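You operate a simulated robot arm through the tools that you are given. There is no shell and no other tool. Be economical: measure what you need, move in short steps, check, and stop when the job is done.

Carry out the task below with a simulated two-armed robot. There is one attempt and no reset: what you move stays moved.

Task
Fold the checked cloth in half and stack the towels by colour in the airing cupboard.
Fine: the cloth stays on the worktop; shut the door and slide its vent open.

It is judged by the outcome, as a careful person would: the job done as asked, and still so three seconds after it is handed in. It fails if anything else is knocked over, pushed out of place, dropped, spilled or broken. Flat cloth is picked up by pressing the open fingertips on it (5 to 10 N) and closing them slowly along it; thin cloth reads only 2 to 8 mm in the jaws.

Robot
Two 7-joint arms with two-finger parallel grippers on one trunk, on a base that drives. Base frame: it is fixed to the floor where the robot stands at the start and does not move with it; the origin is under the middle of the robot, x ahead of it, y to its left, z up. Lengths are in mm, angles in rad, forces in N, time in s.
The left shoulder is at the start at [70, 163, 1170], the right one opposite. With the tool pointing down near the work surface each hand reaches from about 400 to 880 mm from the robot's upright axis, wherever it stands, measured 20 degrees to its own side. Places, roughly: airing cupboard door [400, -2100, 1300]; grey towel [500, -2250, 1000]; grey towel (17x6x5 cm) [500, -500, 900]; teal towel [500, -2000, 1000]; teal towel (17x6x5 cm) [500, -300, 900]; top of the laundry unit [600, -300, 900]; towel heater dial [800, -1300, 700]; towel heater switch [800, -1300, 800]; vent slider [400, -2000, 700]. Payload 3.43 kg a hand.
The tool frame of a hand sits at the grasp point between the pads (the TCP): z along the fingers, y along the line on which they close. The tips reach 34 mm beyond it. The gripper opens to 128 mm. The fingers are 24 mm wide and 12 mm thick; the gripper's body (48 by 130 mm) begins 96 mm behind the TCP.
Orientation is that of the tool frame in the base frame, as [roll, pitch, yaw] about the fixed x, y, z axes, in that order (R = Rz(yaw) Ry(pitch) Rx(roll)). With the fingers straight down and closing along the base's y, the tool's x points along the base's -x, its y along +y and its z along -z.

Tools
- The arms move only by the tool step_arm. It takes "left_plan", "right_plan" or both (then of equal length, played together; a hand with none holds still); each is a list of rows, each an object (a shift or turn left out is 0, a gripper value left out holds the last) with "linear": the shift along the tool's x, y, z in mm, a list of three; "delta_rot": the turn, a rotation vector about the tool's x, y, z in rad, a list of three. In form: [{"linear": [dx, dy, dz], "delta_rot": [rx, ry, rz]}, ...]. A call has 1 to 8 rows; each row shifts and turns the commanded pose from where the row before left it, along the tool's axes as they then stand. "left_gripper" and "right_gripper" are, for a hand that has rows, the closure in counts, from 0 (fully open) to 255 (shut), set as the call begins (left out, the last holds). Rows are played at 5 a second. More than 50 mm and 0.15 rad between two rows, or a gripper value outside its range, and nothing of the call is played. A pose out of reach is approached as far as the arm can. The call stops where the force on the tool passes 40 N (or 10 N more than at its start, if that is more) or the arm is blocked; 0.2 s more then pass. Each finger travels about 153 mm/s and halts on what it meets, pressing with about 40 N; the grip force reading is that of the motor and also rises with nothing between the fingers. The clock runs only during rows and for 0.2 s after the last one: add rows that do not move to give the fingers time. The reply holds the time, the measured pose of the TCP, the force on the tool along the base axes, the opening and the grip force, in the units named above and with some noise, with the torque about the TCP (base axes, N m) and any sound that the robot's microphone picked up.
- Cameras (640 x 400 px; columns grow to the right, rows downward): "scene" is now at [124.5, -43.1, 1395.6]; the picture's right is [-0.59, -0.81, 0.00], its down [-0.55, 0.40, -0.73] and it looks along [0.59, -0.43, -0.68] (base axes); focal length 220 px, centre (320, 200). "left" rides on the left gripper at [76, 11, -160] in its tool frame; the picture's right is [-0.15, 0.99, 0.00], its down [-0.88, -0.13, -0.46] and it looks along [-0.45, -0.07, 0.89] (tool axes); focal length 234 px, centre (320, 200). "right" rides on the right gripper at [76, -11, -160] in its tool frame; the picture's right is [0.15, 0.99, 0.00], its down [-0.88, 0.13, -0.46] and it looks along [-0.45, 0.07, 0.89] (tool axes); focal length 234 px, centre (320, 200). There is no depth. A picture from a camera that has moved, and an enlarged one, comes with that camera's place and axes in the base frame and with its lens. The place of the scene camera against the robot may be out by one fixed shift of up to 18 mm in any direction.
- camera(camera): a new picture of that camera. The clock stands still meanwhile.
- raise_lower(by): slides the trunk up (or, below 0, down) by that many mm; the arms and the scene camera ride with it, the base frame stays. It gives what a move gives, with no picture.
- drive_base(legs): drives the robot by 1 to 6 legs, each [ahead, left, turn to the left] in mm, mm and rad, along the robot's own axes; the way and the turn of a leg run together, so that a leg with both is an arc; at most 1500 mm and 3.142 rad a leg. The arms and the cameras ride along, it lands a little off, and it stops where it bumps. It gives what a move gives.
- aim_head(pan, tilt): turns the head with the scene camera to pan (to the left, within 1.501 rad either way) and tilt (down, from -0.506 to 1.204), counted from straight ahead of the robot. It gives what a move gives.
- enlarge(camera, box): a new picture of the part [left, top, right, bottom] of that camera's present view, enlarged. The clock stands still meanwhile.
- hand_in(): hands the job in; it is judged then, once.

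Go step by step. Nothing tells you exact positions but the pictures and the camera data: compare them with the known pose of the tool, close in by small moves and look again before you grip or let go. The budget is 120 turns and 100 pictures, counting those below and the enlarged ones. Unless the task says otherwise, let go and move clear before handing in, and close with one line.

The tools are called after "Request:" by a JSON object that holds its "fn" and its "kwargs". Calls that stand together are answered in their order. step_arm: Moves the arms, as the interface text tells. Its arguments: {"type":"object","properties":{"left_plan":{"type":"array","items":{"type":"object","properties":{"linear":{"type":"array","items":{"type":"number"}},"delta_rot":{"type":"array","items":{"type":"number"}}}}},"left_gripper":{"type":"number"},"right_plan":{"type":"array","items":{"type":"object","properties":{"linear":{"type":"array","items":{"type":"number"}},"delta_rot":{"type":"array","items":{"type":"number"}}}}},"right_gripper":{"type":"number"}},"required":[]} The other tools are called the same way: raise_lower (by) slides the trunk up or down; drive_base (legs) drives the base; aim_head (pan, tilt) turns the head that bears the scene camera; camera (camera) takes a picture; enlarge (camera, box) takes an enlarged picture of a part of a camera's view; hand_in () hands the job in.

At the start:

```text
t: 0.0
left_position: [678.8, -28.4, 1163.4]
left_ee_rot: [3.141, -0.002, -3.141]
left_contact_force: [-0.4, 0.0, 0.3]
left_wrist_torque: [0.0, 0.01, 0.03]
left_width: 128.0
left_gripper_force: 0.0
right_position: [443.8, -449.1, 1135.1]
right_ee_rot: [-3.141, 0.002, 3.141]
right_contact_force: [-0.1, -0.2, -0.6]
right_wrist_torque: [0.02, 0.04, 0.0]
right_width: 128.1
right_gripper_force: 0.0
trunk travel left (down, up): [-650.0, 290.0]
robot x, y, heading: [-1.8, -1.5, 0.003]
head pan, tilt: [-0.63, 0.749]
```

scene: 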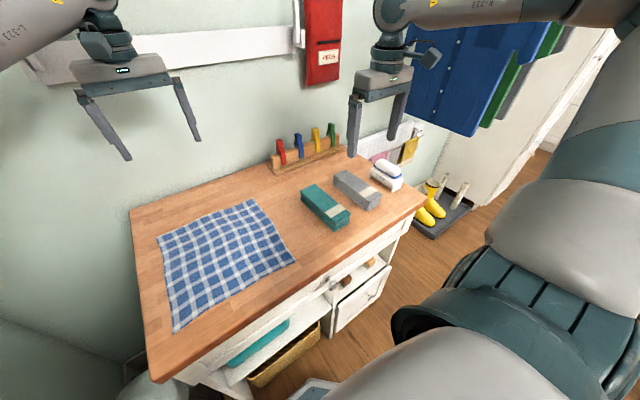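
right: 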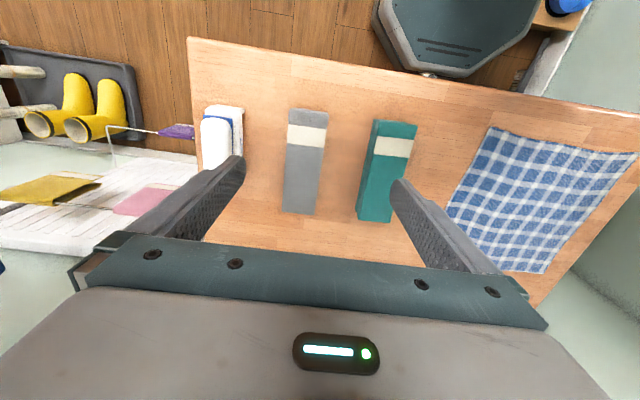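
left: 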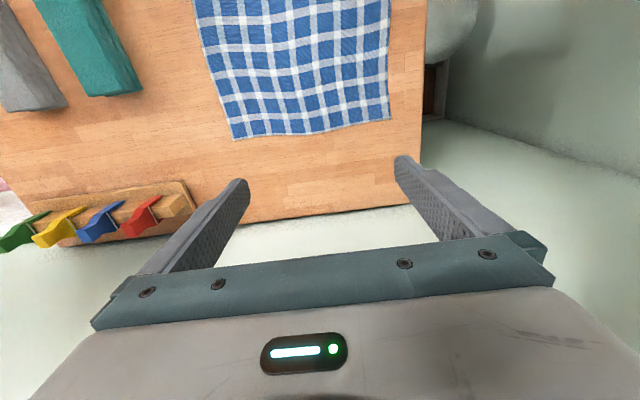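

The cloth is flat on the worktop, with corners near x 392–676 and y −180–97. The two towels lie to its right. I'll back up a little so both cloth edges are well within reach, then fold the far edge onto the near edge.

Request:
{"fn": "drive_base", "kwargs": {"legs": [[-80, 0, 0]]}}

Request:
{"fn": "camera", "kwargs": {"camera": "scene"}}

```text
t: 1.1
left_position: [599.6, -28.7, 1163.9]
left_ee_rot: [-3.142, 0.001, -3.141]
left_contact_force: [-0.1, -0.3, 1.1]
left_wrist_torque: [0.02, 0.0, -0.01]
left_width: 128.2
left_gripper_force: 0.0
right_position: [364.2, -448.8, 1135.3]
right_ee_rot: [-3.141, -0.001, -3.142]
right_contact_force: [-0.1, -0.7, 0.6]
right_wrist_torque: [-0.05, 0.01, -0.04]
right_width: 128.0
right_gripper_force: 0.2
trunk travel left (down, up): [-650.0, 290.0]
robot x, y, heading: [-76.7, -3.8, -0.002]
head pan, tilt: [-0.63, 0.749]
```

```text
96 pictures are left
camera scene: at [45.7, -43.2, 1395.5], right [-0.59, -0.81, 0.0], down [-0.55, 0.4, -0.73], along [0.59, -0.43, -0.68], focal length 220 px, centre (320, 200)
```

scene: 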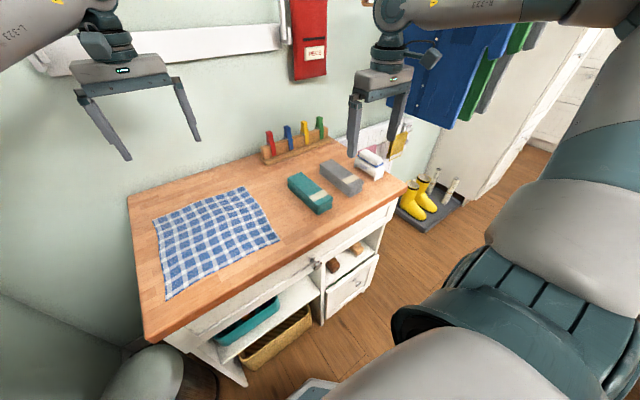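

Moving both hands above the far corners of the cloth, with the jaws partly closed.

Request:
{"fn": "step_arm", "kwargs": {"left_plan": [{"linear": [-7.5, 12.4, 16]}, {"linear": [-7.5, 12.4, 16]}, {"linear": [-7.5, 12.4, 16]}, {"linear": [-7.5, 12.4, 16]}, {"linear": [-7.5, 12.4, 16]}, {"linear": [-7.5, 12.4, 16]}, {"linear": [-7.5, 12.4, 16]}, {"linear": [-7.5, 12.4, 16]}], "right_plan": [{"linear": [-37, 31, 7]}, {"linear": [-37, 31, 7]}, {"linear": [-37, 31, 7]}, {"linear": [-37, 31, 7]}, {"linear": [-37, 31, 7]}, {"linear": [-37, 31, 7]}, {"linear": [-37, 31, 7]}, {"linear": [-37, 31, 7]}], "left_gripper": 175, "right_gripper": 175}}

Request:
{"fn": "camera", "kwargs": {"camera": "right"}}

Request:
{"fn": "camera", "kwargs": {"camera": "left"}}

```text
t: 2.9
left_position: [657.9, 70.8, 1036.5]
left_ee_rot: [3.141, 0.003, -3.14]
left_contact_force: [-0.6, 0.2, 0.7]
left_wrist_torque: [0.01, 0.0, 0.0]
left_width: 40.3
left_gripper_force: 0.0
right_position: [605.5, -243.0, 1081.9]
right_ee_rot: [-3.141, 0.003, 3.14]
right_contact_force: [0.2, -0.3, 0.0]
right_wrist_torque: [-0.03, -0.03, 0.03]
right_width: 40.1
right_gripper_force: 0.1
right hand out of reach, approached as far as the arm can: row 7, 8
trunk travel left (down, up): [-650.0, 290.0]
robot x, y, heading: [-73.7, -0.2, -0.003]
head pan, tilt: [-0.63, 0.749]
```

```text
95 pictures are left
camera right: at [530.3, -253.7, 1241.1], right [-0.15, 0.99, 0.0], down [0.88, 0.13, 0.46], along [0.45, 0.07, -0.89], focal length 234 px, centre (320, 200)
```

right: 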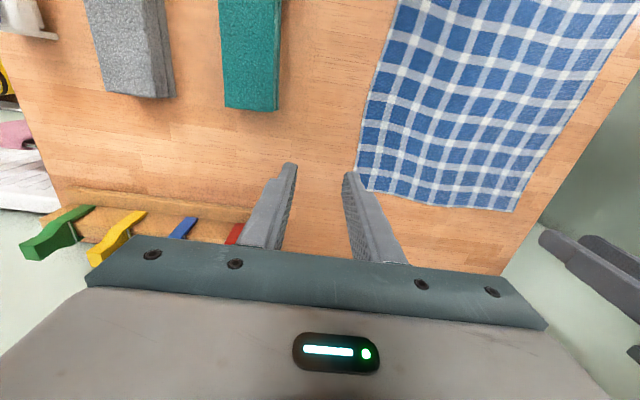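

```text
94 pictures are left
camera left: at [582.0, 83.1, 1196.8], right [0.15, 0.99, 0.0], down [0.88, -0.13, 0.46], along [0.45, -0.07, -0.89], focal length 234 px, centre (320, 200)
```

left: 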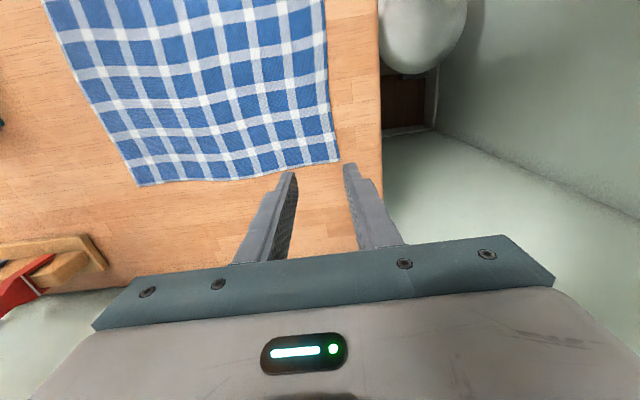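

Left hand is well placed. The right hand ran out of reach up high, so I'll lower it and then move across.

Request:
{"fn": "step_arm", "kwargs": {"left_plan": [{"linear": [0, 0, 10]}, {"linear": [0, 0, 10]}, {"linear": [0, 0, 10]}, {"linear": [0, 0, 10]}, {"linear": [0, 0, 10]}], "right_plan": [{"linear": [0, 10, 30]}, {"linear": [0, 10, 30]}, {"linear": [0, 20, 30]}, {"linear": [-20, 20, 0]}, {"linear": [-20, 20, 0]}]}}

```text
t: 4.1
left_position: [661.2, 71.1, 984.6]
left_ee_rot: [-3.14, -0.001, -3.14]
left_contact_force: [0.7, 0.8, -0.8]
left_wrist_torque: [0.04, 0.02, -0.01]
left_width: 40.4
left_gripper_force: 0.1
right_position: [581.6, -223.0, 1003.3]
right_ee_rot: [3.139, 0.001, -3.141]
right_contact_force: [-0.2, 0.3, 0.1]
right_wrist_torque: [0.02, 0.0, 0.01]
right_width: 40.4
right_gripper_force: 0.0
right hand out of reach, approached as far as the arm can: row 1, 2, 3, 4, 5
trunk travel left (down, up): [-650.0, 290.0]
robot x, y, heading: [-83.5, -4.0, -0.003]
head pan, tilt: [-0.63, 0.749]
```

The right arm reaches less far than expected, so I'll drive forward again, pulling the left hand back first.

Request:
{"fn": "step_arm", "kwargs": {"left_plan": [{"linear": [35, 0, 0]}, {"linear": [35, 0, 0]}]}}

Request:
{"fn": "drive_base", "kwargs": {"legs": [[70, 0, 0]]}}

Request:
{"fn": "step_arm", "kwargs": {"right_plan": [{"linear": [0, 15, 0]}, {"linear": [0, 15, 0]}, {"linear": [0, 15, 0]}, {"linear": [0, 15, 0]}, {"linear": [0, 15, 0]}]}}

```text
t: 4.7
left_position: [589.4, 71.4, 986.0]
left_ee_rot: [3.141, 0.0, -3.141]
left_contact_force: [0.2, 0.1, -0.6]
left_wrist_torque: [0.01, -0.04, -0.01]
left_width: 40.0
left_gripper_force: 0.1
right_position: [581.7, -223.0, 1003.2]
right_ee_rot: [3.141, 0.001, -3.141]
right_contact_force: [0.5, -1.2, 0.4]
right_wrist_torque: [-0.04, -0.02, -0.01]
right_width: 39.8
right_gripper_force: 0.0
trunk travel left (down, up): [-650.0, 290.0]
robot x, y, heading: [-76.5, -0.9, 0.001]
head pan, tilt: [-0.63, 0.749]
```

```text
t: 5.7
left_position: [658.7, 70.3, 986.1]
left_ee_rot: [-3.141, 0.0, -3.141]
left_contact_force: [0.2, -0.2, 0.2]
left_wrist_torque: [0.0, 0.03, 0.0]
left_width: 40.1
left_gripper_force: 0.0
right_position: [651.0, -222.5, 1003.2]
right_ee_rot: [3.139, 0.001, 3.141]
right_contact_force: [0.6, 0.3, -0.5]
right_wrist_torque: [-0.02, -0.01, -0.01]
right_width: 40.1
right_gripper_force: 0.0
trunk travel left (down, up): [-650.0, 290.0]
robot x, y, heading: [-10.4, 0.1, -0.0]
head pan, tilt: [-0.63, 0.749]
```

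```text
t: 6.9
left_position: [659.9, 70.7, 986.8]
left_ee_rot: [-3.14, 0.0, 3.141]
left_contact_force: [-0.3, 0.0, -0.7]
left_wrist_torque: [-0.03, 0.0, 0.01]
left_width: 40.2
left_gripper_force: 0.1
right_position: [616.7, -185.8, 1013.0]
right_ee_rot: [3.139, 0.003, 3.141]
right_contact_force: [0.8, -0.2, 0.1]
right_wrist_torque: [0.04, -0.02, -0.02]
right_width: 40.3
right_gripper_force: 0.0
right hand out of reach, approached as far as the arm can: row 1, 2, 3, 4, 5
trunk travel left (down, up): [-650.0, 290.0]
robot x, y, heading: [-12.5, 2.0, 0.004]
head pan, tilt: [-0.63, 0.749]
```

The right arm seems to be held up by a joint limit rather than distance. I'll retract it, move across, then extend again.

Request:
{"fn": "step_arm", "kwargs": {"right_plan": [{"linear": [35, 0, -25]}, {"linear": [35, 0, -25]}, {"linear": [35, 0, -25]}, {"linear": [35, 5, -25]}, {"linear": [20, 20, 0]}, {"linear": [-10, 40, 0]}, {"linear": [-40, 20, 0]}, {"linear": [-40, 0, 0]}]}}

Request:
{"fn": "step_arm", "kwargs": {"right_plan": [{"linear": [-40, 0, 0]}, {"linear": [-40, -20, 0]}, {"linear": [-40, -20, 25]}, {"linear": [0, 0, 40]}, {"linear": [0, 0, 40]}]}}

```text
t: 8.7
left_position: [657.9, 70.6, 986.1]
left_ee_rot: [3.142, 0.0, -3.142]
left_contact_force: [-0.3, -0.1, 0.3]
left_wrist_torque: [-0.01, -0.05, -0.02]
left_width: 40.1
left_gripper_force: 0.1
right_position: [488.6, -122.4, 1117.4]
right_ee_rot: [3.139, 0.003, 3.141]
right_contact_force: [0.7, -0.4, -0.4]
right_wrist_torque: [0.01, -0.03, 0.03]
right_width: 40.2
right_gripper_force: 0.1
right hand out of reach, approached as far as the arm can: row 7, 8
trunk travel left (down, up): [-650.0, 290.0]
robot x, y, heading: [-11.0, 0.9, 0.002]
head pan, tilt: [-0.63, 0.749]
```

```text
refused: row 3 steps farther than a row can; nothing moved
```

Testing whether turning the right wrist frees the joint limit.

Request:
{"fn": "step_arm", "kwargs": {"right_plan": [{"linear": [0, 0, 0], "delta_rot": [0, 0, -0.14]}, {"linear": [0, 0, 0], "delta_rot": [0, 0, -0.14]}, {"linear": [0, 0, 0], "delta_rot": [0, 0, -0.14]}, {"linear": [-30, 0, 0]}, {"linear": [-30, 0, 0]}, {"linear": [-30, 0, 0]}]}}

```text
t: 10.1
left_position: [659.1, 70.2, 985.5]
left_ee_rot: [3.141, 0.001, 3.141]
left_contact_force: [-0.1, 0.5, -0.2]
left_wrist_torque: [-0.01, 0.0, -0.01]
left_width: 40.3
left_gripper_force: 0.0
right_position: [489.4, -121.9, 1114.4]
right_ee_rot: [3.14, 0.0, -2.72]
right_contact_force: [-0.2, 0.0, 1.1]
right_wrist_torque: [-0.02, -0.01, -0.04]
right_width: 40.3
right_gripper_force: 0.1
right hand out of reach, approached as far as the arm can: row 4, 5, 6
trunk travel left (down, up): [-650.0, 290.0]
robot x, y, heading: [-11.8, -1.1, -0.001]
head pan, tilt: [-0.63, 0.749]
```

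Request:
{"fn": "aim_head", "kwargs": {"pan": -0.1, "tilt": 0.6}}

Request:
{"fn": "camera", "kwargs": {"camera": "scene"}}

```text
t: 11.0
left_position: [659.1, 72.0, 988.3]
left_ee_rot: [3.141, 0.0, 3.14]
left_contact_force: [0.4, 0.0, -0.7]
left_wrist_torque: [-0.01, 0.01, 0.02]
left_width: 40.0
left_gripper_force: 0.1
right_position: [490.4, -122.1, 1115.7]
right_ee_rot: [3.14, 0.002, -2.721]
right_contact_force: [-0.5, 0.2, 0.2]
right_wrist_torque: [0.02, 0.05, 0.01]
right_width: 40.1
right_gripper_force: 0.1
trunk travel left (down, up): [-650.0, 290.0]
robot x, y, heading: [-10.4, 2.9, -0.003]
head pan, tilt: [-0.099, 0.6]
```

```text
93 pictures are left
camera scene: at [135.6, -3.1, 1408.3], right [-0.1, -0.99, 0.0], down [-0.56, 0.06, -0.82], along [0.82, -0.08, -0.57], focal length 220 px, centre (320, 200)
```

scene: 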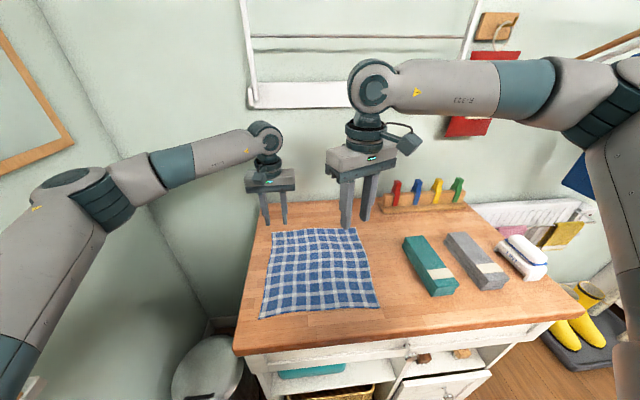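

The right elbow is high and swung out, so the limit is inward reach. I'll shift the base 75 mm left so both corner targets fall where each arm is known to reach.

Request:
{"fn": "drive_base", "kwargs": {"legs": [[0, 75, 0]]}}

Request:
{"fn": "step_arm", "kwargs": {"left_plan": [{"linear": [0, -25, 0]}, {"linear": [0, -25, 0]}, {"linear": [0, -25, 0]}, {"linear": [0, 0, 0]}, {"linear": [0, 0, 0]}, {"linear": [0, 0, 0]}, {"linear": [0, 0, 0]}, {"linear": [0, 0, 0]}], "right_plan": [{"linear": [0, 0, 0], "delta_rot": [0, 0, 0.14]}, {"linear": [0, 0, 0], "delta_rot": [0, 0, 0.14]}, {"linear": [0, 0, 0], "delta_rot": [0, 0, 0.14]}, {"linear": [0, -40, 0]}, {"linear": [0, -45, 20]}, {"linear": [0, -25, 30]}, {"linear": [-40, 0, 20]}, {"linear": [-40, 0, 20]}]}}

Request:
{"fn": "step_arm", "kwargs": {"right_plan": [{"linear": [-30, 0, 10]}, {"linear": [-30, 0, 10]}, {"linear": [-30, 0, 10]}]}}

```text
t: 12.0
left_position: [659.7, 106.7, 986.0]
left_ee_rot: [-3.137, 0.001, 3.141]
left_contact_force: [-0.1, 0.7, -0.7]
left_wrist_torque: [-0.08, -0.02, 0.04]
left_width: 40.1
left_gripper_force: 0.0
right_position: [488.7, -85.2, 1117.3]
right_ee_rot: [-3.138, -0.002, -2.721]
right_contact_force: [0.3, 0.1, -0.2]
right_wrist_torque: [-0.11, 0.01, 0.01]
right_width: 40.2
right_gripper_force: 0.1
trunk travel left (down, up): [-650.0, 290.0]
robot x, y, heading: [-10.9, 32.7, -0.001]
head pan, tilt: [-0.099, 0.6]
stopped in leg 1: the robot was blocked; the commanded pose is now the measured one
```

```text
t: 13.8
left_position: [660.7, 26.5, 986.0]
left_ee_rot: [3.14, -0.001, 3.138]
left_contact_force: [1.2, 0.6, -0.7]
left_wrist_torque: [0.0, 0.03, 0.02]
left_width: 40.0
left_gripper_force: 0.0
right_position: [570.1, -201.6, 1023.6]
right_ee_rot: [3.14, -0.003, 3.139]
right_contact_force: [0.7, -1.2, 0.3]
right_wrist_torque: [0.01, 0.04, -0.02]
right_width: 40.1
right_gripper_force: 0.1
trunk travel left (down, up): [-650.0, 290.0]
robot x, y, heading: [-6.7, 28.9, 0.0]
head pan, tilt: [-0.099, 0.6]
```

```text
t: 14.6
left_position: [659.8, 25.8, 985.9]
left_ee_rot: [3.141, 0.0, 3.138]
left_contact_force: [-0.2, -0.3, 0.2]
left_wrist_torque: [-0.01, 0.03, -0.01]
left_width: 40.1
left_gripper_force: 0.1
right_position: [659.5, -202.3, 994.6]
right_ee_rot: [3.135, 0.002, 3.138]
right_contact_force: [0.3, 0.0, 0.3]
right_wrist_torque: [0.03, 0.01, -0.02]
right_width: 40.3
right_gripper_force: 0.0
trunk travel left (down, up): [-650.0, 290.0]
robot x, y, heading: [-6.8, 32.2, 0.004]
head pan, tilt: [-0.099, 0.6]
```

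The base bumped something on its left at 35 mm. I'll look at what it was and check it wasn't displaced.

Request:
{"fn": "aim_head", "kwargs": {"pan": 1.0, "tilt": 0.7}}

Request:
{"fn": "camera", "kwargs": {"camera": "scene"}}

```text
t: 15.9
left_position: [658.7, 26.5, 986.6]
left_ee_rot: [3.141, 0.0, 3.139]
left_contact_force: [0.6, 0.2, 0.3]
left_wrist_torque: [0.01, 0.01, 0.02]
left_width: 40.3
left_gripper_force: 0.0
right_position: [658.8, -202.1, 995.3]
right_ee_rot: [3.136, 0.003, 3.137]
right_contact_force: [-0.5, 0.0, -0.3]
right_wrist_torque: [0.0, 0.01, -0.01]
right_width: 40.2
right_gripper_force: 0.0
trunk travel left (down, up): [-650.0, 290.0]
robot x, y, heading: [-8.0, 30.1, -0.001]
head pan, tilt: [1.0, 0.7]
```

```text
92 pictures are left
camera scene: at [94.1, 109.3, 1399.7], right [0.84, -0.54, 0.0], down [-0.35, -0.54, -0.76], along [0.42, 0.64, -0.64], focal length 220 px, centre (320, 200)
```

scene: 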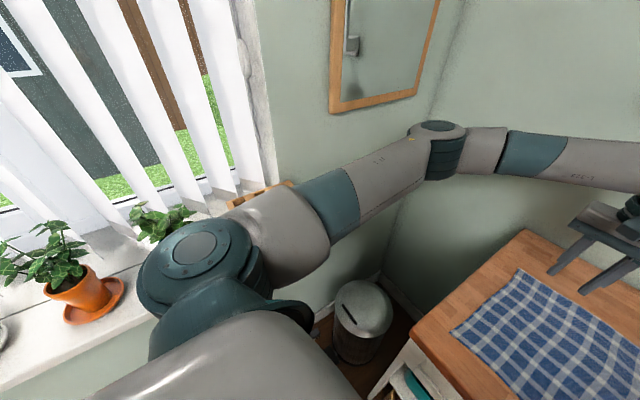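

Nothing is displaced; the left elbow is just close to the wall and window. I'll move slightly right and turn left about 0.1 rad, which puts both corners in reach and keeps the elbow away from the sill.

Request:
{"fn": "drive_base", "kwargs": {"legs": [[0, -25, 0], [0, 0, 0.1]]}}

Request:
{"fn": "step_arm", "kwargs": {"right_plan": [{"linear": [-5, 5, 0]}, {"linear": [-5, 5, 0]}, {"linear": [-5, 5, 0]}]}}

```text
t: 17.2
left_position: [655.7, 68.5, 987.1]
left_ee_rot: [-3.139, -0.002, -3.046]
left_contact_force: [0.1, 0.6, -0.2]
left_wrist_torque: [0.02, -0.02, 0.0]
left_width: 40.3
left_gripper_force: 0.2
right_position: [678.2, -160.2, 995.8]
right_ee_rot: [3.139, 0.002, -3.047]
right_contact_force: [0.3, -0.8, -0.3]
right_wrist_torque: [0.01, 0.03, 0.02]
right_width: 40.0
right_gripper_force: 0.0
trunk travel left (down, up): [-650.0, 290.0]
robot x, y, heading: [-7.2, 6.6, 0.094]
head pan, tilt: [1.0, 0.7]
```

```text
t: 18.0
left_position: [656.5, 67.8, 985.6]
left_ee_rot: [-3.14, 0.0, -3.046]
left_contact_force: [0.7, -0.8, 0.0]
left_wrist_torque: [0.0, 0.0, 0.02]
left_width: 40.2
left_gripper_force: 0.1
right_position: [678.3, -160.4, 995.4]
right_ee_rot: [3.138, 0.001, -3.046]
right_contact_force: [-0.2, -0.6, -0.3]
right_wrist_torque: [0.02, 0.02, -0.04]
right_width: 39.8
right_gripper_force: 0.1
right hand out of reach, approached as far as the arm can: row 1, 2, 3
trunk travel left (down, up): [-650.0, 290.0]
robot x, y, heading: [-6.1, 5.4, 0.101]
head pan, tilt: [1.0, 0.7]
```

Both hands can now be placed. Fine-tuning them over the corners and lowering to just above the cloth.

Request:
{"fn": "step_arm", "kwargs": {"left_plan": [{"linear": [-4, 0.6, 0]}, {"linear": [-4, 0.6, 0]}, {"linear": [0, 0, 15]}, {"linear": [0, 0, 15]}, {"linear": [0, 0, 10]}], "right_plan": [{"linear": [8, 0, 0]}, {"linear": [8, 7, 0]}, {"linear": [0, 0, 20]}, {"linear": [0, 0, 20]}, {"linear": [0, 0, 10]}]}}

Request:
{"fn": "camera", "kwargs": {"camera": "left"}}

Request:
{"fn": "camera", "kwargs": {"camera": "right"}}

```text
t: 19.2
left_position: [664.6, 68.8, 947.1]
left_ee_rot: [-3.141, 0.0, -3.045]
left_contact_force: [-0.2, 0.5, 0.7]
left_wrist_torque: [0.0, -0.03, 0.0]
left_width: 40.3
left_gripper_force: 0.0
right_position: [657.8, -160.2, 947.7]
right_ee_rot: [3.136, 0.004, -3.047]
right_contact_force: [-0.2, -0.6, -0.6]
right_wrist_torque: [-0.01, -0.02, 0.02]
right_width: 40.3
right_gripper_force: 0.1
right hand out of reach, approached as far as the arm can: row 4, 5
trunk travel left (down, up): [-650.0, 290.0]
robot x, y, heading: [-12.9, 12.0, 0.098]
head pan, tilt: [1.0, 0.7]
```

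```text
91 pictures are left
camera left: at [587.1, 73.1, 1106.1], right [0.05, 1.0, 0.0], down [0.89, -0.05, 0.46], along [0.46, -0.02, -0.89], focal length 234 px, centre (320, 200)
```

left: 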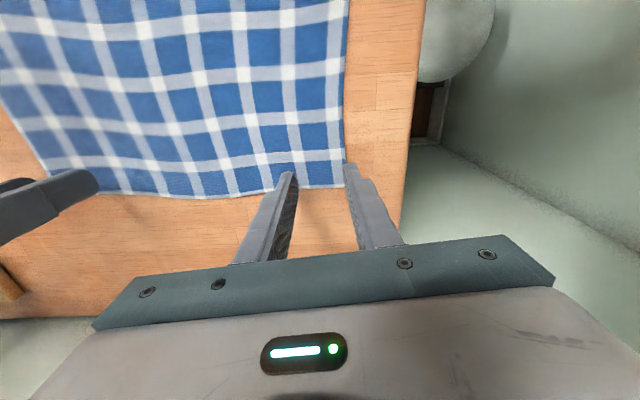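

```text
90 pictures are left
camera right: at [583.1, -179.2, 1106.9], right [-0.24, 0.97, 0.0], down [0.86, 0.21, 0.46], along [0.45, 0.11, -0.89], focal length 234 px, centre (320, 200)
```

right: 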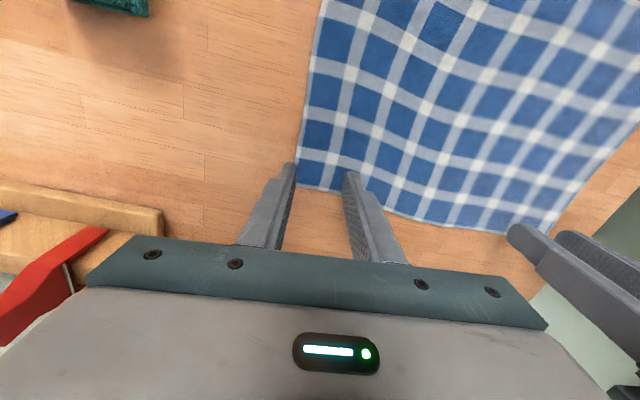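

The right hand is at its limit again and needs about 20 mm more inward. Another small left turn of the base should give that.

Request:
{"fn": "drive_base", "kwargs": {"legs": [[0, 0, 0.06]]}}

Request:
{"fn": "step_arm", "kwargs": {"left_plan": [{"linear": [-2, -18, 0]}, {"linear": [-2, -18, 0]}], "right_plan": [{"linear": [4, -6, 0]}, {"linear": [4, -6, 0]}]}}

```text
t: 20.1
left_position: [658.6, 107.6, 945.2]
left_ee_rot: [-3.141, 0.002, -2.986]
left_contact_force: [0.2, 0.2, -1.0]
left_wrist_torque: [0.01, 0.02, -0.01]
left_width: 40.1
left_gripper_force: 0.1
right_position: [666.6, -120.5, 946.7]
right_ee_rot: [3.137, 0.002, -2.986]
right_contact_force: [0.4, 0.1, 0.0]
right_wrist_torque: [-0.01, 0.02, -0.02]
right_width: 40.3
right_gripper_force: 0.0
trunk travel left (down, up): [-650.0, 290.0]
robot x, y, heading: [-12.1, 2.8, 0.156]
head pan, tilt: [1.0, 0.7]
```

```text
t: 20.7
left_position: [667.9, 74.3, 947.3]
left_ee_rot: [-3.141, 0.0, -2.986]
left_contact_force: [-0.3, 0.5, 0.0]
left_wrist_torque: [0.0, 0.02, 0.01]
left_width: 40.1
left_gripper_force: 0.1
right_position: [659.5, -132.5, 948.0]
right_ee_rot: [3.135, 0.003, -2.988]
right_contact_force: [-0.2, 0.6, -0.3]
right_wrist_torque: [-0.01, 0.0, -0.01]
right_width: 40.4
right_gripper_force: 0.1
trunk travel left (down, up): [-650.0, 290.0]
robot x, y, heading: [-9.0, 7.4, 0.159]
head pan, tilt: [1.0, 0.7]
```

Request:
{"fn": "step_arm", "kwargs": {"left_plan": [{"linear": [4.9, -5.3, 0]}, {"linear": [0, 0, 5]}, {"linear": [0, 0, 3]}, {"linear": [0, 0, 2]}], "right_plan": [{"linear": [2.6, -16.8, 0]}, {"linear": [0, 0, 5]}, {"linear": [0, 0, 4]}, {"linear": [0, 0, 2]}]}}

```text
t: 21.7
left_position: [664.1, 66.6, 937.0]
left_ee_rot: [-3.141, -0.001, -2.986]
left_contact_force: [0.2, 0.5, -0.3]
left_wrist_torque: [-0.01, -0.01, 0.02]
left_width: 40.5
left_gripper_force: 0.0
right_position: [660.5, -151.2, 936.6]
right_ee_rot: [3.137, 0.002, -2.988]
right_contact_force: [0.3, 0.3, 0.3]
right_wrist_torque: [0.01, 0.01, -0.01]
right_width: 40.5
right_gripper_force: 0.1
trunk travel left (down, up): [-650.0, 290.0]
robot x, y, heading: [-8.4, 6.8, 0.154]
head pan, tilt: [1.0, 0.7]
```

Request:
{"fn": "step_arm", "kwargs": {"left_plan": [{"linear": [0, 0, 1.5]}, {"linear": [0, 0, 1]}, {"linear": [0, 0, 0]}], "right_plan": [{"linear": [0, 0, 1.5]}, {"linear": [0, 0, 1]}, {"linear": [0, 0, 0]}]}}

```text
t: 22.5
left_position: [662.6, 68.3, 935.6]
left_ee_rot: [-3.138, 0.002, -2.986]
left_contact_force: [0.7, -0.1, 5.5]
left_wrist_torque: [0.0, -0.04, -0.02]
left_width: 40.2
left_gripper_force: 0.0
right_position: [659.1, -149.2, 935.5]
right_ee_rot: [3.136, 0.007, -2.986]
right_contact_force: [1.3, -1.2, 12.2]
right_wrist_torque: [-0.34, -0.14, 0.03]
right_width: 40.8
right_gripper_force: 0.4
trunk travel left (down, up): [-650.0, 290.0]
robot x, y, heading: [-10.6, 6.6, 0.159]
head pan, tilt: [1.0, 0.7]
```

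Both hands touch the cloth. I'll ease the right hand slightly and start closing in steps.

Request:
{"fn": "step_arm", "kwargs": {"left_plan": [{"linear": [0, 0, 0.2]}, {"linear": [0, 0, 0]}], "right_plan": [{"linear": [0, 0, -0.5]}, {"linear": [0, 0, 0]}], "left_gripper": 188, "right_gripper": 188}}

Request:
{"fn": "step_arm", "kwargs": {"left_plan": [{"linear": [0, 0, 0]}, {"linear": [0, 0, 0]}], "right_plan": [{"linear": [0, 0, 0]}, {"linear": [0, 0, 0]}], "left_gripper": 202, "right_gripper": 202}}

```text
t: 23.1
left_position: [661.7, 67.3, 935.6]
left_ee_rot: [-3.139, 0.0, -2.986]
left_contact_force: [-0.1, -1.0, 8.7]
left_wrist_torque: [-0.05, 0.03, 0.01]
left_width: 33.1
left_gripper_force: 0.0
right_position: [658.7, -149.6, 935.7]
right_ee_rot: [3.136, 0.005, -2.987]
right_contact_force: [0.8, 2.7, 9.2]
right_wrist_torque: [-0.12, -0.04, 0.02]
right_width: 32.6
right_gripper_force: 0.1
trunk travel left (down, up): [-650.0, 290.0]
robot x, y, heading: [-9.3, 7.8, 0.162]
head pan, tilt: [1.0, 0.7]
```

```text
t: 23.7
left_position: [661.9, 67.8, 935.5]
left_ee_rot: [-3.14, 0.003, -2.986]
left_contact_force: [0.0, -0.3, 9.0]
left_wrist_torque: [-0.02, -0.04, -0.01]
left_width: 25.6
left_gripper_force: 0.1
right_position: [657.7, -149.0, 935.4]
right_ee_rot: [3.136, 0.006, -2.985]
right_contact_force: [-0.7, 0.5, 7.8]
right_wrist_torque: [-0.09, -0.03, -0.02]
right_width: 25.4
right_gripper_force: 0.0
trunk travel left (down, up): [-650.0, 290.0]
robot x, y, heading: [-7.1, 7.6, 0.151]
head pan, tilt: [1.0, 0.7]
```

Request:
{"fn": "step_arm", "kwargs": {"left_plan": [{"linear": [0, 0, 0]}, {"linear": [0, 0, 0]}], "right_plan": [{"linear": [0, 0, 0]}, {"linear": [0, 0, 0]}], "left_gripper": 217, "right_gripper": 217}}

Request:
{"fn": "step_arm", "kwargs": {"left_plan": [{"linear": [0, 0, 0]}, {"linear": [0, 0, 0]}], "right_plan": [{"linear": [0, 0, 0]}, {"linear": [0, 0, 0]}], "left_gripper": 232, "right_gripper": 232}}

Request:
{"fn": "step_arm", "kwargs": {"left_plan": [{"linear": [0, 0, 0]}, {"linear": [0, 0, 0]}, {"linear": [0, 0, 0]}, {"linear": [0, 0, 0]}], "right_plan": [{"linear": [0, 0, 0]}, {"linear": [0, 0, 0]}, {"linear": [0, 0, 0]}, {"linear": [0, 0, 0]}], "left_gripper": 255, "right_gripper": 255}}

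Request:
{"fn": "camera", "kwargs": {"camera": "left"}}

Request:
{"fn": "camera", "kwargs": {"camera": "right"}}

```text
t: 24.3
left_position: [663.6, 67.7, 935.3]
left_ee_rot: [-3.14, 0.002, -2.987]
left_contact_force: [0.8, -0.2, 11.3]
left_wrist_torque: [-0.02, 0.0, 0.0]
left_width: 18.0
left_gripper_force: 0.1
right_position: [658.9, -150.2, 935.0]
right_ee_rot: [3.137, 0.005, -2.987]
right_contact_force: [-0.2, 1.0, 6.7]
right_wrist_torque: [-0.04, 0.02, -0.03]
right_width: 18.4
right_gripper_force: 0.1
trunk travel left (down, up): [-650.0, 290.0]
robot x, y, heading: [-10.2, 9.8, 0.159]
head pan, tilt: [1.0, 0.7]
```

```text
t: 24.9
left_position: [662.7, 66.4, 936.4]
left_ee_rot: [-3.14, 0.002, -2.987]
left_contact_force: [0.3, -1.5, 11.8]
left_wrist_torque: [-0.06, -0.01, 0.0]
left_width: 10.9
left_gripper_force: 0.1
right_position: [658.3, -151.0, 936.7]
right_ee_rot: [3.135, 0.006, -2.987]
right_contact_force: [0.6, 1.4, 6.4]
right_wrist_torque: [0.0, 0.01, -0.01]
right_width: 10.6
right_gripper_force: 0.0
trunk travel left (down, up): [-650.0, 290.0]
robot x, y, heading: [-7.0, 8.8, 0.158]
head pan, tilt: [1.0, 0.7]
```

```text
t: 25.9
left_position: [662.8, 68.0, 936.3]
left_ee_rot: [-3.139, 0.0, -2.986]
left_contact_force: [1.2, -2.2, 12.2]
left_wrist_torque: [-0.09, 0.01, -0.04]
left_width: 2.4
left_gripper_force: 36.4
right_position: [657.9, -149.1, 936.0]
right_ee_rot: [3.138, 0.004, -2.985]
right_contact_force: [-0.1, 1.3, 4.9]
right_wrist_torque: [0.08, -0.03, 0.01]
right_width: 0.0
right_gripper_force: 32.8
trunk travel left (down, up): [-650.0, 290.0]
robot x, y, heading: [-13.6, 6.3, 0.156]
head pan, tilt: [1.0, 0.7]
```

```text
89 pictures are left
camera left: at [585.5, 67.2, 1094.9], right [-0.01, 1.0, 0.0], down [0.89, 0.01, 0.46], along [0.46, 0.0, -0.89], focal length 234 px, centre (320, 200)
```

left: 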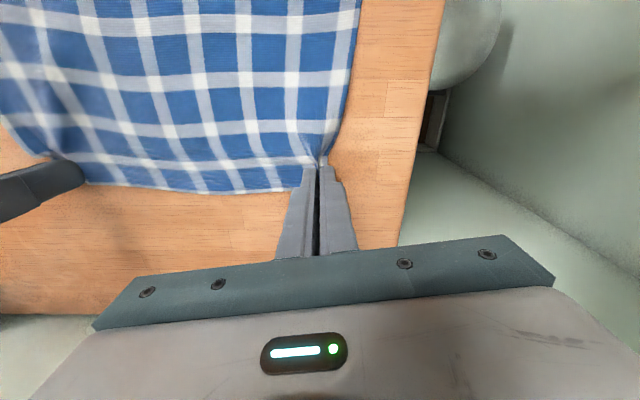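

```text
88 pictures are left
camera right: at [585.4, -173.8, 1095.0], right [-0.3, 0.95, 0.0], down [0.85, 0.26, 0.46], along [0.44, 0.14, -0.89], focal length 234 px, centre (320, 200)
```

right: 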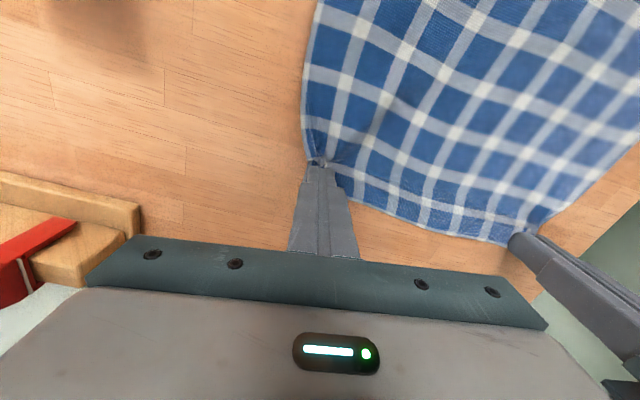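

The left hand has the cloth (2.4 mm). The right reads 0, so its pressure fell too low; I'll reopen it, press a bit harder and close again.

Request:
{"fn": "step_arm", "kwargs": {"right_plan": [{"linear": [0, 0, 0]}, {"linear": [0, 0, 0]}, {"linear": [0, 0, 0.3]}, {"linear": [0, 0, 0]}], "right_gripper": 180}}

Request:
{"fn": "enlarge", "kwargs": {"camera": "right", "box": [240, 100, 440, 260]}}

```text
t: 26.9
left_position: [662.1, 66.9, 936.3]
left_ee_rot: [-3.141, 0.002, -2.986]
left_contact_force: [1.8, -1.9, 11.4]
left_wrist_torque: [-0.06, -0.05, -0.02]
left_width: 2.4
left_gripper_force: 37.0
right_position: [658.1, -150.8, 936.0]
right_ee_rot: [3.137, 0.007, -2.989]
right_contact_force: [-0.9, 2.7, 8.4]
right_wrist_torque: [-0.07, 0.02, -0.03]
right_width: 36.3
right_gripper_force: 0.1
trunk travel left (down, up): [-650.0, 290.0]
robot x, y, heading: [-6.5, 5.5, 0.159]
head pan, tilt: [1.0, 0.7]
```

```text
2.50 times, centred on (340, 180) of right
camera zoom: at [585.3, -173.7, 1094.8], right [-0.3, 0.95, 0.0], down [0.85, 0.26, 0.46], along [0.44, 0.14, -0.89], focal length 585 px, centre (270, 250)
```

zoom: 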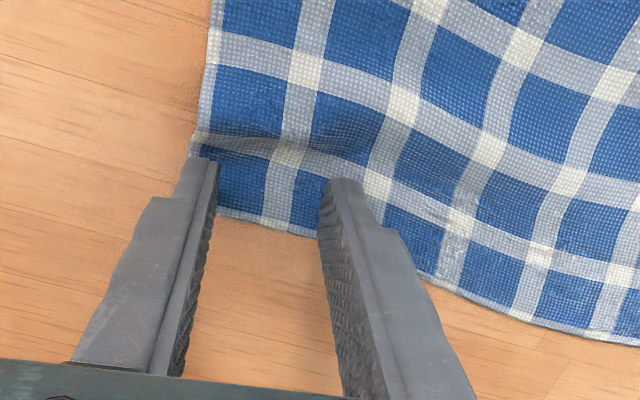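

The right outer finger is at the very edge of the cloth. I'll lift, move about 10 mm inward, press to about 9 N and close again.

Request:
{"fn": "step_arm", "kwargs": {"right_plan": [{"linear": [0, 0, -4]}, {"linear": [2, 10, 0]}, {"linear": [0, 0, 3]}, {"linear": [0, 0, 1]}, {"linear": [0, 0, 0.2]}]}}

```text
t: 28.1
left_position: [663.8, 68.2, 936.5]
left_ee_rot: [-3.141, 0.003, -2.988]
left_contact_force: [1.2, 0.8, 12.4]
left_wrist_torque: [0.01, -0.04, 0.01]
left_width: 2.1
left_gripper_force: 37.2
right_position: [654.8, -140.0, 935.8]
right_ee_rot: [3.135, 0.007, -2.986]
right_contact_force: [-1.5, -0.2, 6.9]
right_wrist_torque: [-0.21, 0.04, -0.04]
right_width: 38.0
right_gripper_force: 0.0
trunk travel left (down, up): [-650.0, 290.0]
robot x, y, heading: [-7.2, 7.3, 0.157]
head pan, tilt: [1.0, 0.7]
```

Request:
{"fn": "step_arm", "kwargs": {"right_plan": [{"linear": [0, 0, 0.2]}, {"linear": [0, 0, 0]}], "right_gripper": 195}}

Request:
{"fn": "step_arm", "kwargs": {"right_plan": [{"linear": [0, 0, 0.1]}, {"linear": [0, 0, 0]}], "right_gripper": 210}}

Request:
{"fn": "step_arm", "kwargs": {"right_plan": [{"linear": [0, 0, 0.1]}, {"linear": [0, 0, 0]}], "right_gripper": 225}}

Request:
{"fn": "step_arm", "kwargs": {"right_plan": [{"linear": [0, 0, 0.1]}, {"linear": [0, 0, 0]}], "right_gripper": 240}}

Request:
{"fn": "step_arm", "kwargs": {"right_plan": [{"linear": [0, 0, 0]}, {"linear": [0, 0, 0]}, {"linear": [0, 0, 0]}], "right_gripper": 255}}

```text
t: 28.7
left_position: [662.7, 66.6, 935.4]
left_ee_rot: [-3.139, 0.002, -2.986]
left_contact_force: [2.4, -1.9, 10.5]
left_wrist_torque: [-0.03, -0.06, -0.05]
left_width: 2.2
left_gripper_force: 36.2
right_position: [655.4, -140.2, 936.8]
right_ee_rot: [3.136, 0.009, -2.985]
right_contact_force: [0.3, 2.0, 12.0]
right_wrist_torque: [-0.19, 0.0, 0.04]
right_width: 29.0
right_gripper_force: 0.0
trunk travel left (down, up): [-650.0, 290.0]
robot x, y, heading: [-7.9, 8.4, 0.159]
head pan, tilt: [1.0, 0.7]
```

```text
t: 29.3
left_position: [662.4, 67.5, 935.3]
left_ee_rot: [-3.14, 0.001, -2.986]
left_contact_force: [2.0, -1.8, 8.9]
left_wrist_torque: [-0.05, -0.07, 0.0]
left_width: 2.5
left_gripper_force: 37.4
right_position: [655.9, -140.3, 934.2]
right_ee_rot: [3.136, 0.008, -2.986]
right_contact_force: [0.4, 1.3, 16.0]
right_wrist_torque: [-0.23, 0.02, -0.02]
right_width: 21.1
right_gripper_force: 0.1
trunk travel left (down, up): [-650.0, 290.0]
robot x, y, heading: [-7.4, 6.9, 0.162]
head pan, tilt: [1.0, 0.7]
```

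```text
t: 29.9
left_position: [662.6, 68.1, 934.7]
left_ee_rot: [-3.14, 0.002, -2.986]
left_contact_force: [1.6, -0.6, 7.7]
left_wrist_torque: [-0.07, -0.03, -0.01]
left_width: 2.5
left_gripper_force: 36.6
right_position: [654.1, -140.0, 935.7]
right_ee_rot: [3.137, 0.008, -2.985]
right_contact_force: [0.5, 1.3, 18.5]
right_wrist_torque: [-0.16, 0.0, -0.02]
right_width: 13.7
right_gripper_force: 0.0
trunk travel left (down, up): [-650.0, 290.0]
robot x, y, heading: [-10.3, 6.6, 0.155]
head pan, tilt: [1.0, 0.7]
```

```text
t: 30.5
left_position: [661.5, 68.1, 936.5]
left_ee_rot: [-3.141, 0.003, -2.987]
left_contact_force: [1.5, -1.8, 5.5]
left_wrist_torque: [-0.09, 0.0, -0.03]
left_width: 2.2
left_gripper_force: 37.1
right_position: [653.0, -141.8, 935.0]
right_ee_rot: [3.136, 0.007, -2.984]
right_contact_force: [1.2, 1.4, 21.0]
right_wrist_torque: [-0.18, -0.04, 0.01]
right_width: 8.1
right_gripper_force: 0.7
trunk travel left (down, up): [-650.0, 290.0]
robot x, y, heading: [-6.4, 5.6, 0.159]
head pan, tilt: [1.0, 0.7]
```

```text
t: 31.3
left_position: [662.6, 67.3, 936.2]
left_ee_rot: [-3.14, 0.002, -2.988]
left_contact_force: [0.4, -4.4, 3.9]
left_wrist_torque: [-0.16, 0.01, 0.03]
left_width: 2.6
left_gripper_force: 36.9
right_position: [655.1, -139.6, 935.1]
right_ee_rot: [3.137, 0.008, -2.985]
right_contact_force: [2.7, 0.0, 23.6]
right_wrist_torque: [-0.15, -0.09, 0.05]
right_width: 1.7
right_gripper_force: 37.1
trunk travel left (down, up): [-650.0, 290.0]
robot x, y, heading: [-9.0, 8.2, 0.156]
head pan, tilt: [1.0, 0.7]
```

Right now reads 1.7 mm. I'll lift both a little and look.

Request:
{"fn": "step_arm", "kwargs": {"left_plan": [{"linear": [0, 0, -10]}, {"linear": [0, 0, -10]}, {"linear": [0, 0, -10]}, {"linear": [0, 0, -10]}], "right_plan": [{"linear": [0, 0, -10]}, {"linear": [0, 0, -10]}, {"linear": [0, 0, -10]}, {"linear": [0, 0, -10]}]}}

Request:
{"fn": "aim_head", "kwargs": {"pan": -0.2, "tilt": 0.7}}

Request:
{"fn": "camera", "kwargs": {"camera": "scene"}}

```text
t: 32.3
left_position: [663.5, 67.3, 973.4]
left_ee_rot: [3.14, 0.001, -2.987]
left_contact_force: [1.0, -5.5, -0.6]
left_wrist_torque: [-0.16, -0.02, 0.04]
left_width: 2.0
left_gripper_force: 37.2
right_position: [655.5, -141.4, 974.4]
right_ee_rot: [3.137, 0.005, -2.987]
right_contact_force: [0.8, 4.9, 0.9]
right_wrist_torque: [0.21, -0.02, -0.01]
right_width: 1.7
right_gripper_force: 36.5
trunk travel left (down, up): [-650.0, 290.0]
robot x, y, heading: [-10.1, 1.9, 0.155]
head pan, tilt: [1.0, 0.7]
```

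```text
t: 33.7
left_position: [663.4, 66.2, 973.2]
left_ee_rot: [-3.14, -0.001, -2.986]
left_contact_force: [-0.7, -4.4, 0.5]
left_wrist_torque: [-0.16, 0.02, 0.01]
left_width: 2.3
left_gripper_force: 37.3
right_position: [655.8, -140.4, 973.2]
right_ee_rot: [3.138, 0.002, -2.988]
right_contact_force: [-0.3, 5.4, 0.1]
right_wrist_torque: [0.18, -0.01, 0.01]
right_width: 2.0
right_gripper_force: 36.2
trunk travel left (down, up): [-650.0, 290.0]
robot x, y, heading: [-9.9, 5.8, 0.154]
head pan, tilt: [-0.201, 0.7]
```

```text
86 pictures are left
camera scene: at [132.2, 16.7, 1399.7], right [-0.04, -1.0, 0.0], down [-0.64, 0.03, -0.76], along [0.76, -0.03, -0.64], focal length 220 px, centre (320, 200)
```

scene: 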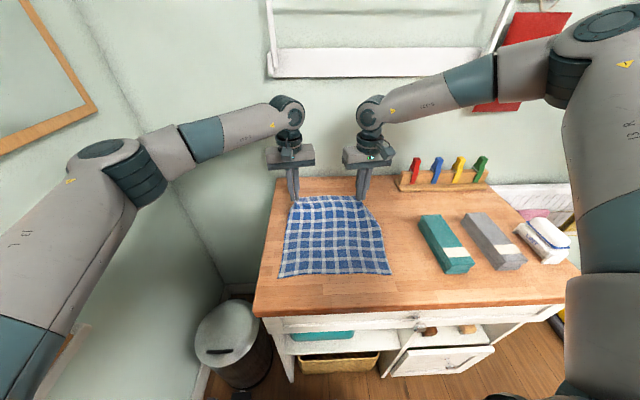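

Both corners are held. Now I'll carry the far edge up and over toward me along an arc; first half of it.

Request:
{"fn": "step_arm", "kwargs": {"left_plan": [{"linear": [19.8, 3.1, -25]}, {"linear": [34.6, 5.4, -25]}, {"linear": [34.6, 5.4, -15]}, {"linear": [34.6, 5.4, -5]}], "right_plan": [{"linear": [19.8, 5.1, -25]}, {"linear": [34.6, 5.4, -25]}, {"linear": [34.6, 5.4, -15]}, {"linear": [34.6, 5.4, -5]}]}}

Request:
{"fn": "camera", "kwargs": {"camera": "scene"}}

```text
t: 34.7
left_position: [536.4, 68.4, 1044.8]
left_ee_rot: [-3.139, 0.001, -2.986]
left_contact_force: [0.2, -3.8, -0.1]
left_wrist_torque: [-0.18, -0.03, -0.01]
left_width: 2.4
left_gripper_force: 37.1
right_position: [528.8, -138.9, 1045.6]
right_ee_rot: [3.137, 0.006, -2.986]
right_contact_force: [0.0, 4.6, -0.1]
right_wrist_torque: [0.18, -0.04, 0.05]
right_width: 1.9
right_gripper_force: 36.4
trunk travel left (down, up): [-650.0, 290.0]
robot x, y, heading: [-10.6, 8.3, 0.158]
head pan, tilt: [-0.201, 0.7]
```

```text
85 pictures are left
camera scene: at [129.5, 17.0, 1400.0], right [-0.04, -1.0, 0.0], down [-0.64, 0.03, -0.77], along [0.77, -0.03, -0.64], focal length 220 px, centre (320, 200)
```

scene: 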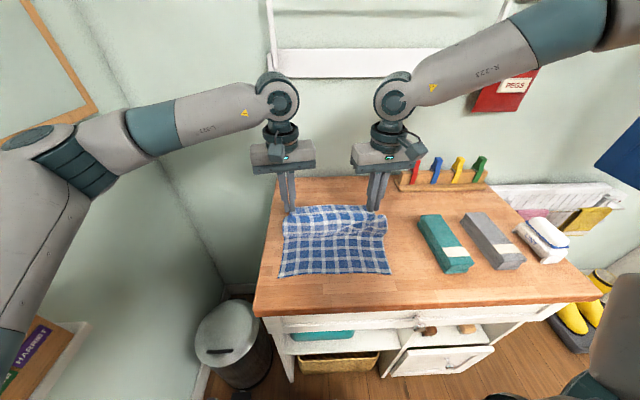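

The fold is going well. Continuing the arc down to the near edge.

Request:
{"fn": "step_arm", "kwargs": {"left_plan": [{"linear": [34.6, 5.4, 5]}, {"linear": [34.6, 5.4, 20]}, {"linear": [29.6, 4.6, 30]}, {"linear": [24, 4, 25]}], "right_plan": [{"linear": [33, 5.1, 5]}, {"linear": [33, 5.1, 20]}, {"linear": [27, 4.6, 30]}, {"linear": [20, 3, 25]}]}}

Request:
{"fn": "camera", "kwargs": {"camera": "scene"}}

Request:
{"fn": "camera", "kwargs": {"camera": "right"}}

```text
t: 35.7
left_position: [414.4, 68.5, 961.7]
left_ee_rot: [3.142, 0.002, -2.986]
left_contact_force: [0.5, -3.8, 1.0]
left_wrist_torque: [-0.2, -0.01, 0.0]
left_width: 2.2
left_gripper_force: 36.8
right_position: [416.6, -137.8, 963.2]
right_ee_rot: [3.137, 0.005, -2.986]
right_contact_force: [-0.6, 4.4, -0.2]
right_wrist_torque: [0.16, 0.03, -0.01]
right_width: 1.8
right_gripper_force: 36.8
trunk travel left (down, up): [-650.0, 290.0]
robot x, y, heading: [-9.7, 5.6, 0.157]
head pan, tilt: [-0.201, 0.7]
```

```text
84 pictures are left
camera scene: at [131.8, 16.6, 1399.8], right [-0.04, -1.0, 0.0], down [-0.64, 0.03, -0.76], along [0.76, -0.03, -0.64], focal length 220 px, centre (320, 200)
```

scene: 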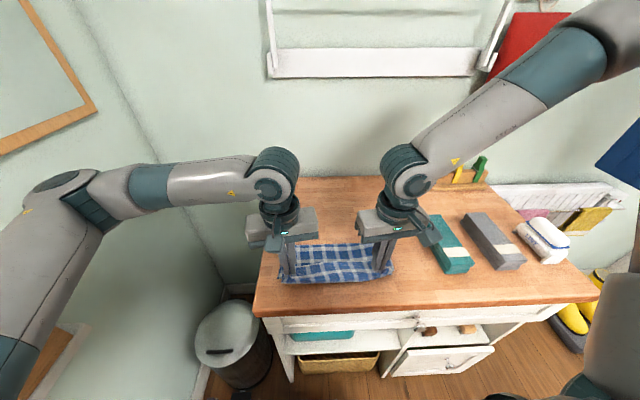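

```text
83 pictures are left
camera right: at [343.3, -162.8, 1121.8], right [-0.3, 0.95, 0.01], down [0.85, 0.26, 0.46], along [0.44, 0.14, -0.89], focal length 234 px, centre (320, 200)
```

right: 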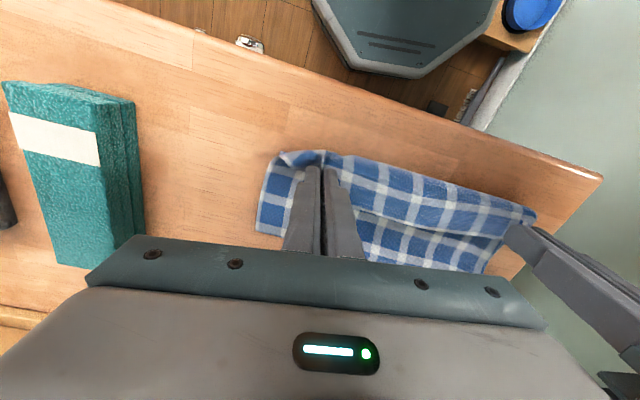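

Lowering to just above the bottom layer.

Request:
{"fn": "step_arm", "kwargs": {"left_plan": [{"linear": [2, 0, 8]}, {"linear": [0, 0, 8]}, {"linear": [0, 0, 5]}], "right_plan": [{"linear": [2, 0, 8]}, {"linear": [0, 0, 8]}, {"linear": [0, 0, 6]}]}}

Request:
{"fn": "camera", "kwargs": {"camera": "right"}}

Request:
{"fn": "enlarge", "kwargs": {"camera": "scene", "box": [240, 200, 440, 325]}}

```text
t: 36.5
left_position: [412.3, 68.6, 943.0]
left_ee_rot: [3.14, -0.001, -2.987]
left_contact_force: [-0.1, -4.4, 0.5]
left_wrist_torque: [-0.12, -0.03, 0.0]
left_width: 2.2
left_gripper_force: 37.4
right_position: [414.1, -139.0, 939.9]
right_ee_rot: [3.137, 0.003, -2.986]
right_contact_force: [-0.2, 3.1, 0.4]
right_wrist_torque: [0.15, 0.02, 0.01]
right_width: 1.7
right_gripper_force: 36.0
trunk travel left (down, up): [-650.0, 290.0]
robot x, y, heading: [-11.5, 7.7, 0.158]
head pan, tilt: [-0.201, 0.7]
```

```text
82 pictures are left
camera right: at [341.8, -162.8, 1099.8], right [-0.3, 0.95, 0.0], down [0.85, 0.26, 0.46], along [0.44, 0.14, -0.89], focal length 234 px, centre (320, 200)
```

right: 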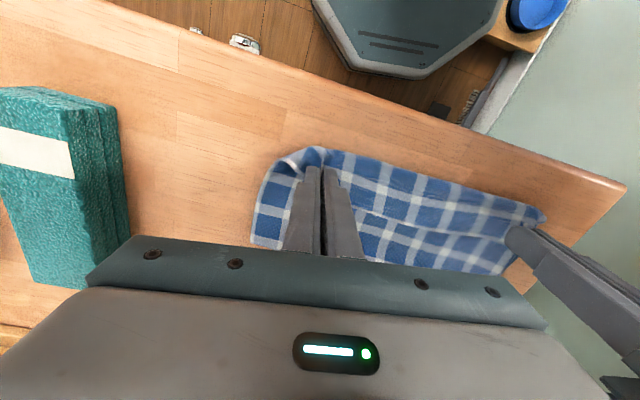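

```text
3.20 times, centred on (340, 262) of scene
camera zoom: at [132.2, 16.7, 1399.7], right [-0.04, -1.0, 0.0], down [-0.64, 0.03, -0.76], along [0.76, -0.03, -0.64], focal length 705 px, centre (256, 0)
```

zoom: 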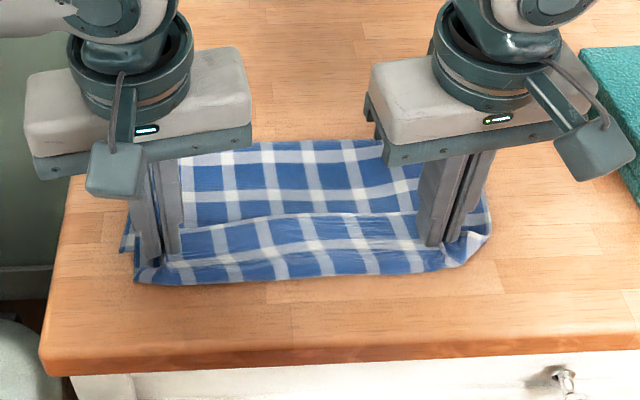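

Releasing gently by opening the jaws partway, then rising clear to inspect.

Request:
{"fn": "step_arm", "kwargs": {"left_plan": [{"linear": [0, 0, 3]}, {"linear": [0, 0, 0]}, {"linear": [0, 0, 0]}, {"linear": [0, 0, -10]}, {"linear": [0, 0, -25]}, {"linear": [0, 0, -40]}, {"linear": [0, 0, -40]}], "right_plan": [{"linear": [0, 0, 0]}, {"linear": [0, 0, 0]}, {"linear": [0, 0, 0]}, {"linear": [0, 0, -10]}, {"linear": [0, 0, -25]}, {"linear": [0, 0, -40]}, {"linear": [0, 0, -40]}], "left_gripper": 205, "right_gripper": 205}}

Request:
{"fn": "camera", "kwargs": {"camera": "right"}}

Request:
{"fn": "enlarge", "kwargs": {"camera": "scene", "box": [240, 200, 440, 325]}}

```text
t: 38.1
left_position: [410.4, 67.2, 1055.6]
left_ee_rot: [3.141, 0.002, -2.986]
left_contact_force: [-0.3, -0.2, 0.1]
left_wrist_torque: [0.0, -0.02, 0.02]
left_width: 25.0
left_gripper_force: 0.0
right_position: [411.9, -140.9, 1057.1]
right_ee_rot: [3.136, 0.004, -2.986]
right_contact_force: [0.0, -0.3, -0.1]
right_wrist_torque: [0.03, -0.05, -0.01]
right_width: 25.1
right_gripper_force: 0.0
trunk travel left (down, up): [-650.0, 290.0]
robot x, y, heading: [-7.5, 6.1, 0.156]
head pan, tilt: [-0.201, 0.7]
```

```text
80 pictures are left
camera right: at [339.2, -164.1, 1216.2], right [-0.3, 0.95, 0.0], down [0.85, 0.26, 0.46], along [0.44, 0.14, -0.89], focal length 234 px, centre (320, 200)
```

right: 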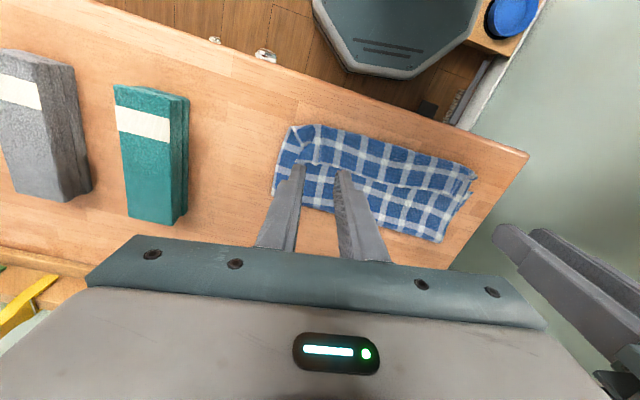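

```text
3.20 times, centred on (340, 262) of scene
camera zoom: at [130.3, 16.1, 1399.7], right [-0.04, -1.0, 0.0], down [-0.64, 0.03, -0.77], along [0.76, -0.03, -0.64], focal length 705 px, centre (256, 0)
```

zoom: 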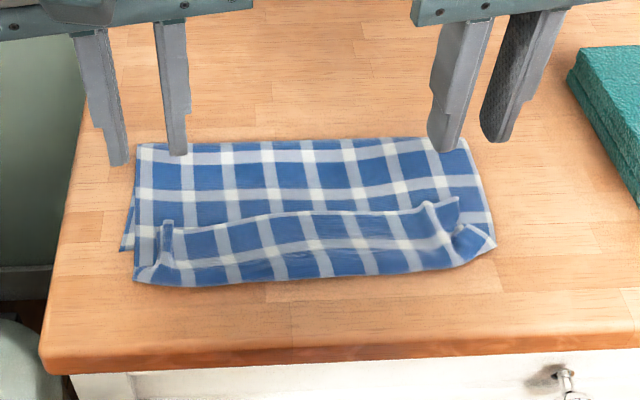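

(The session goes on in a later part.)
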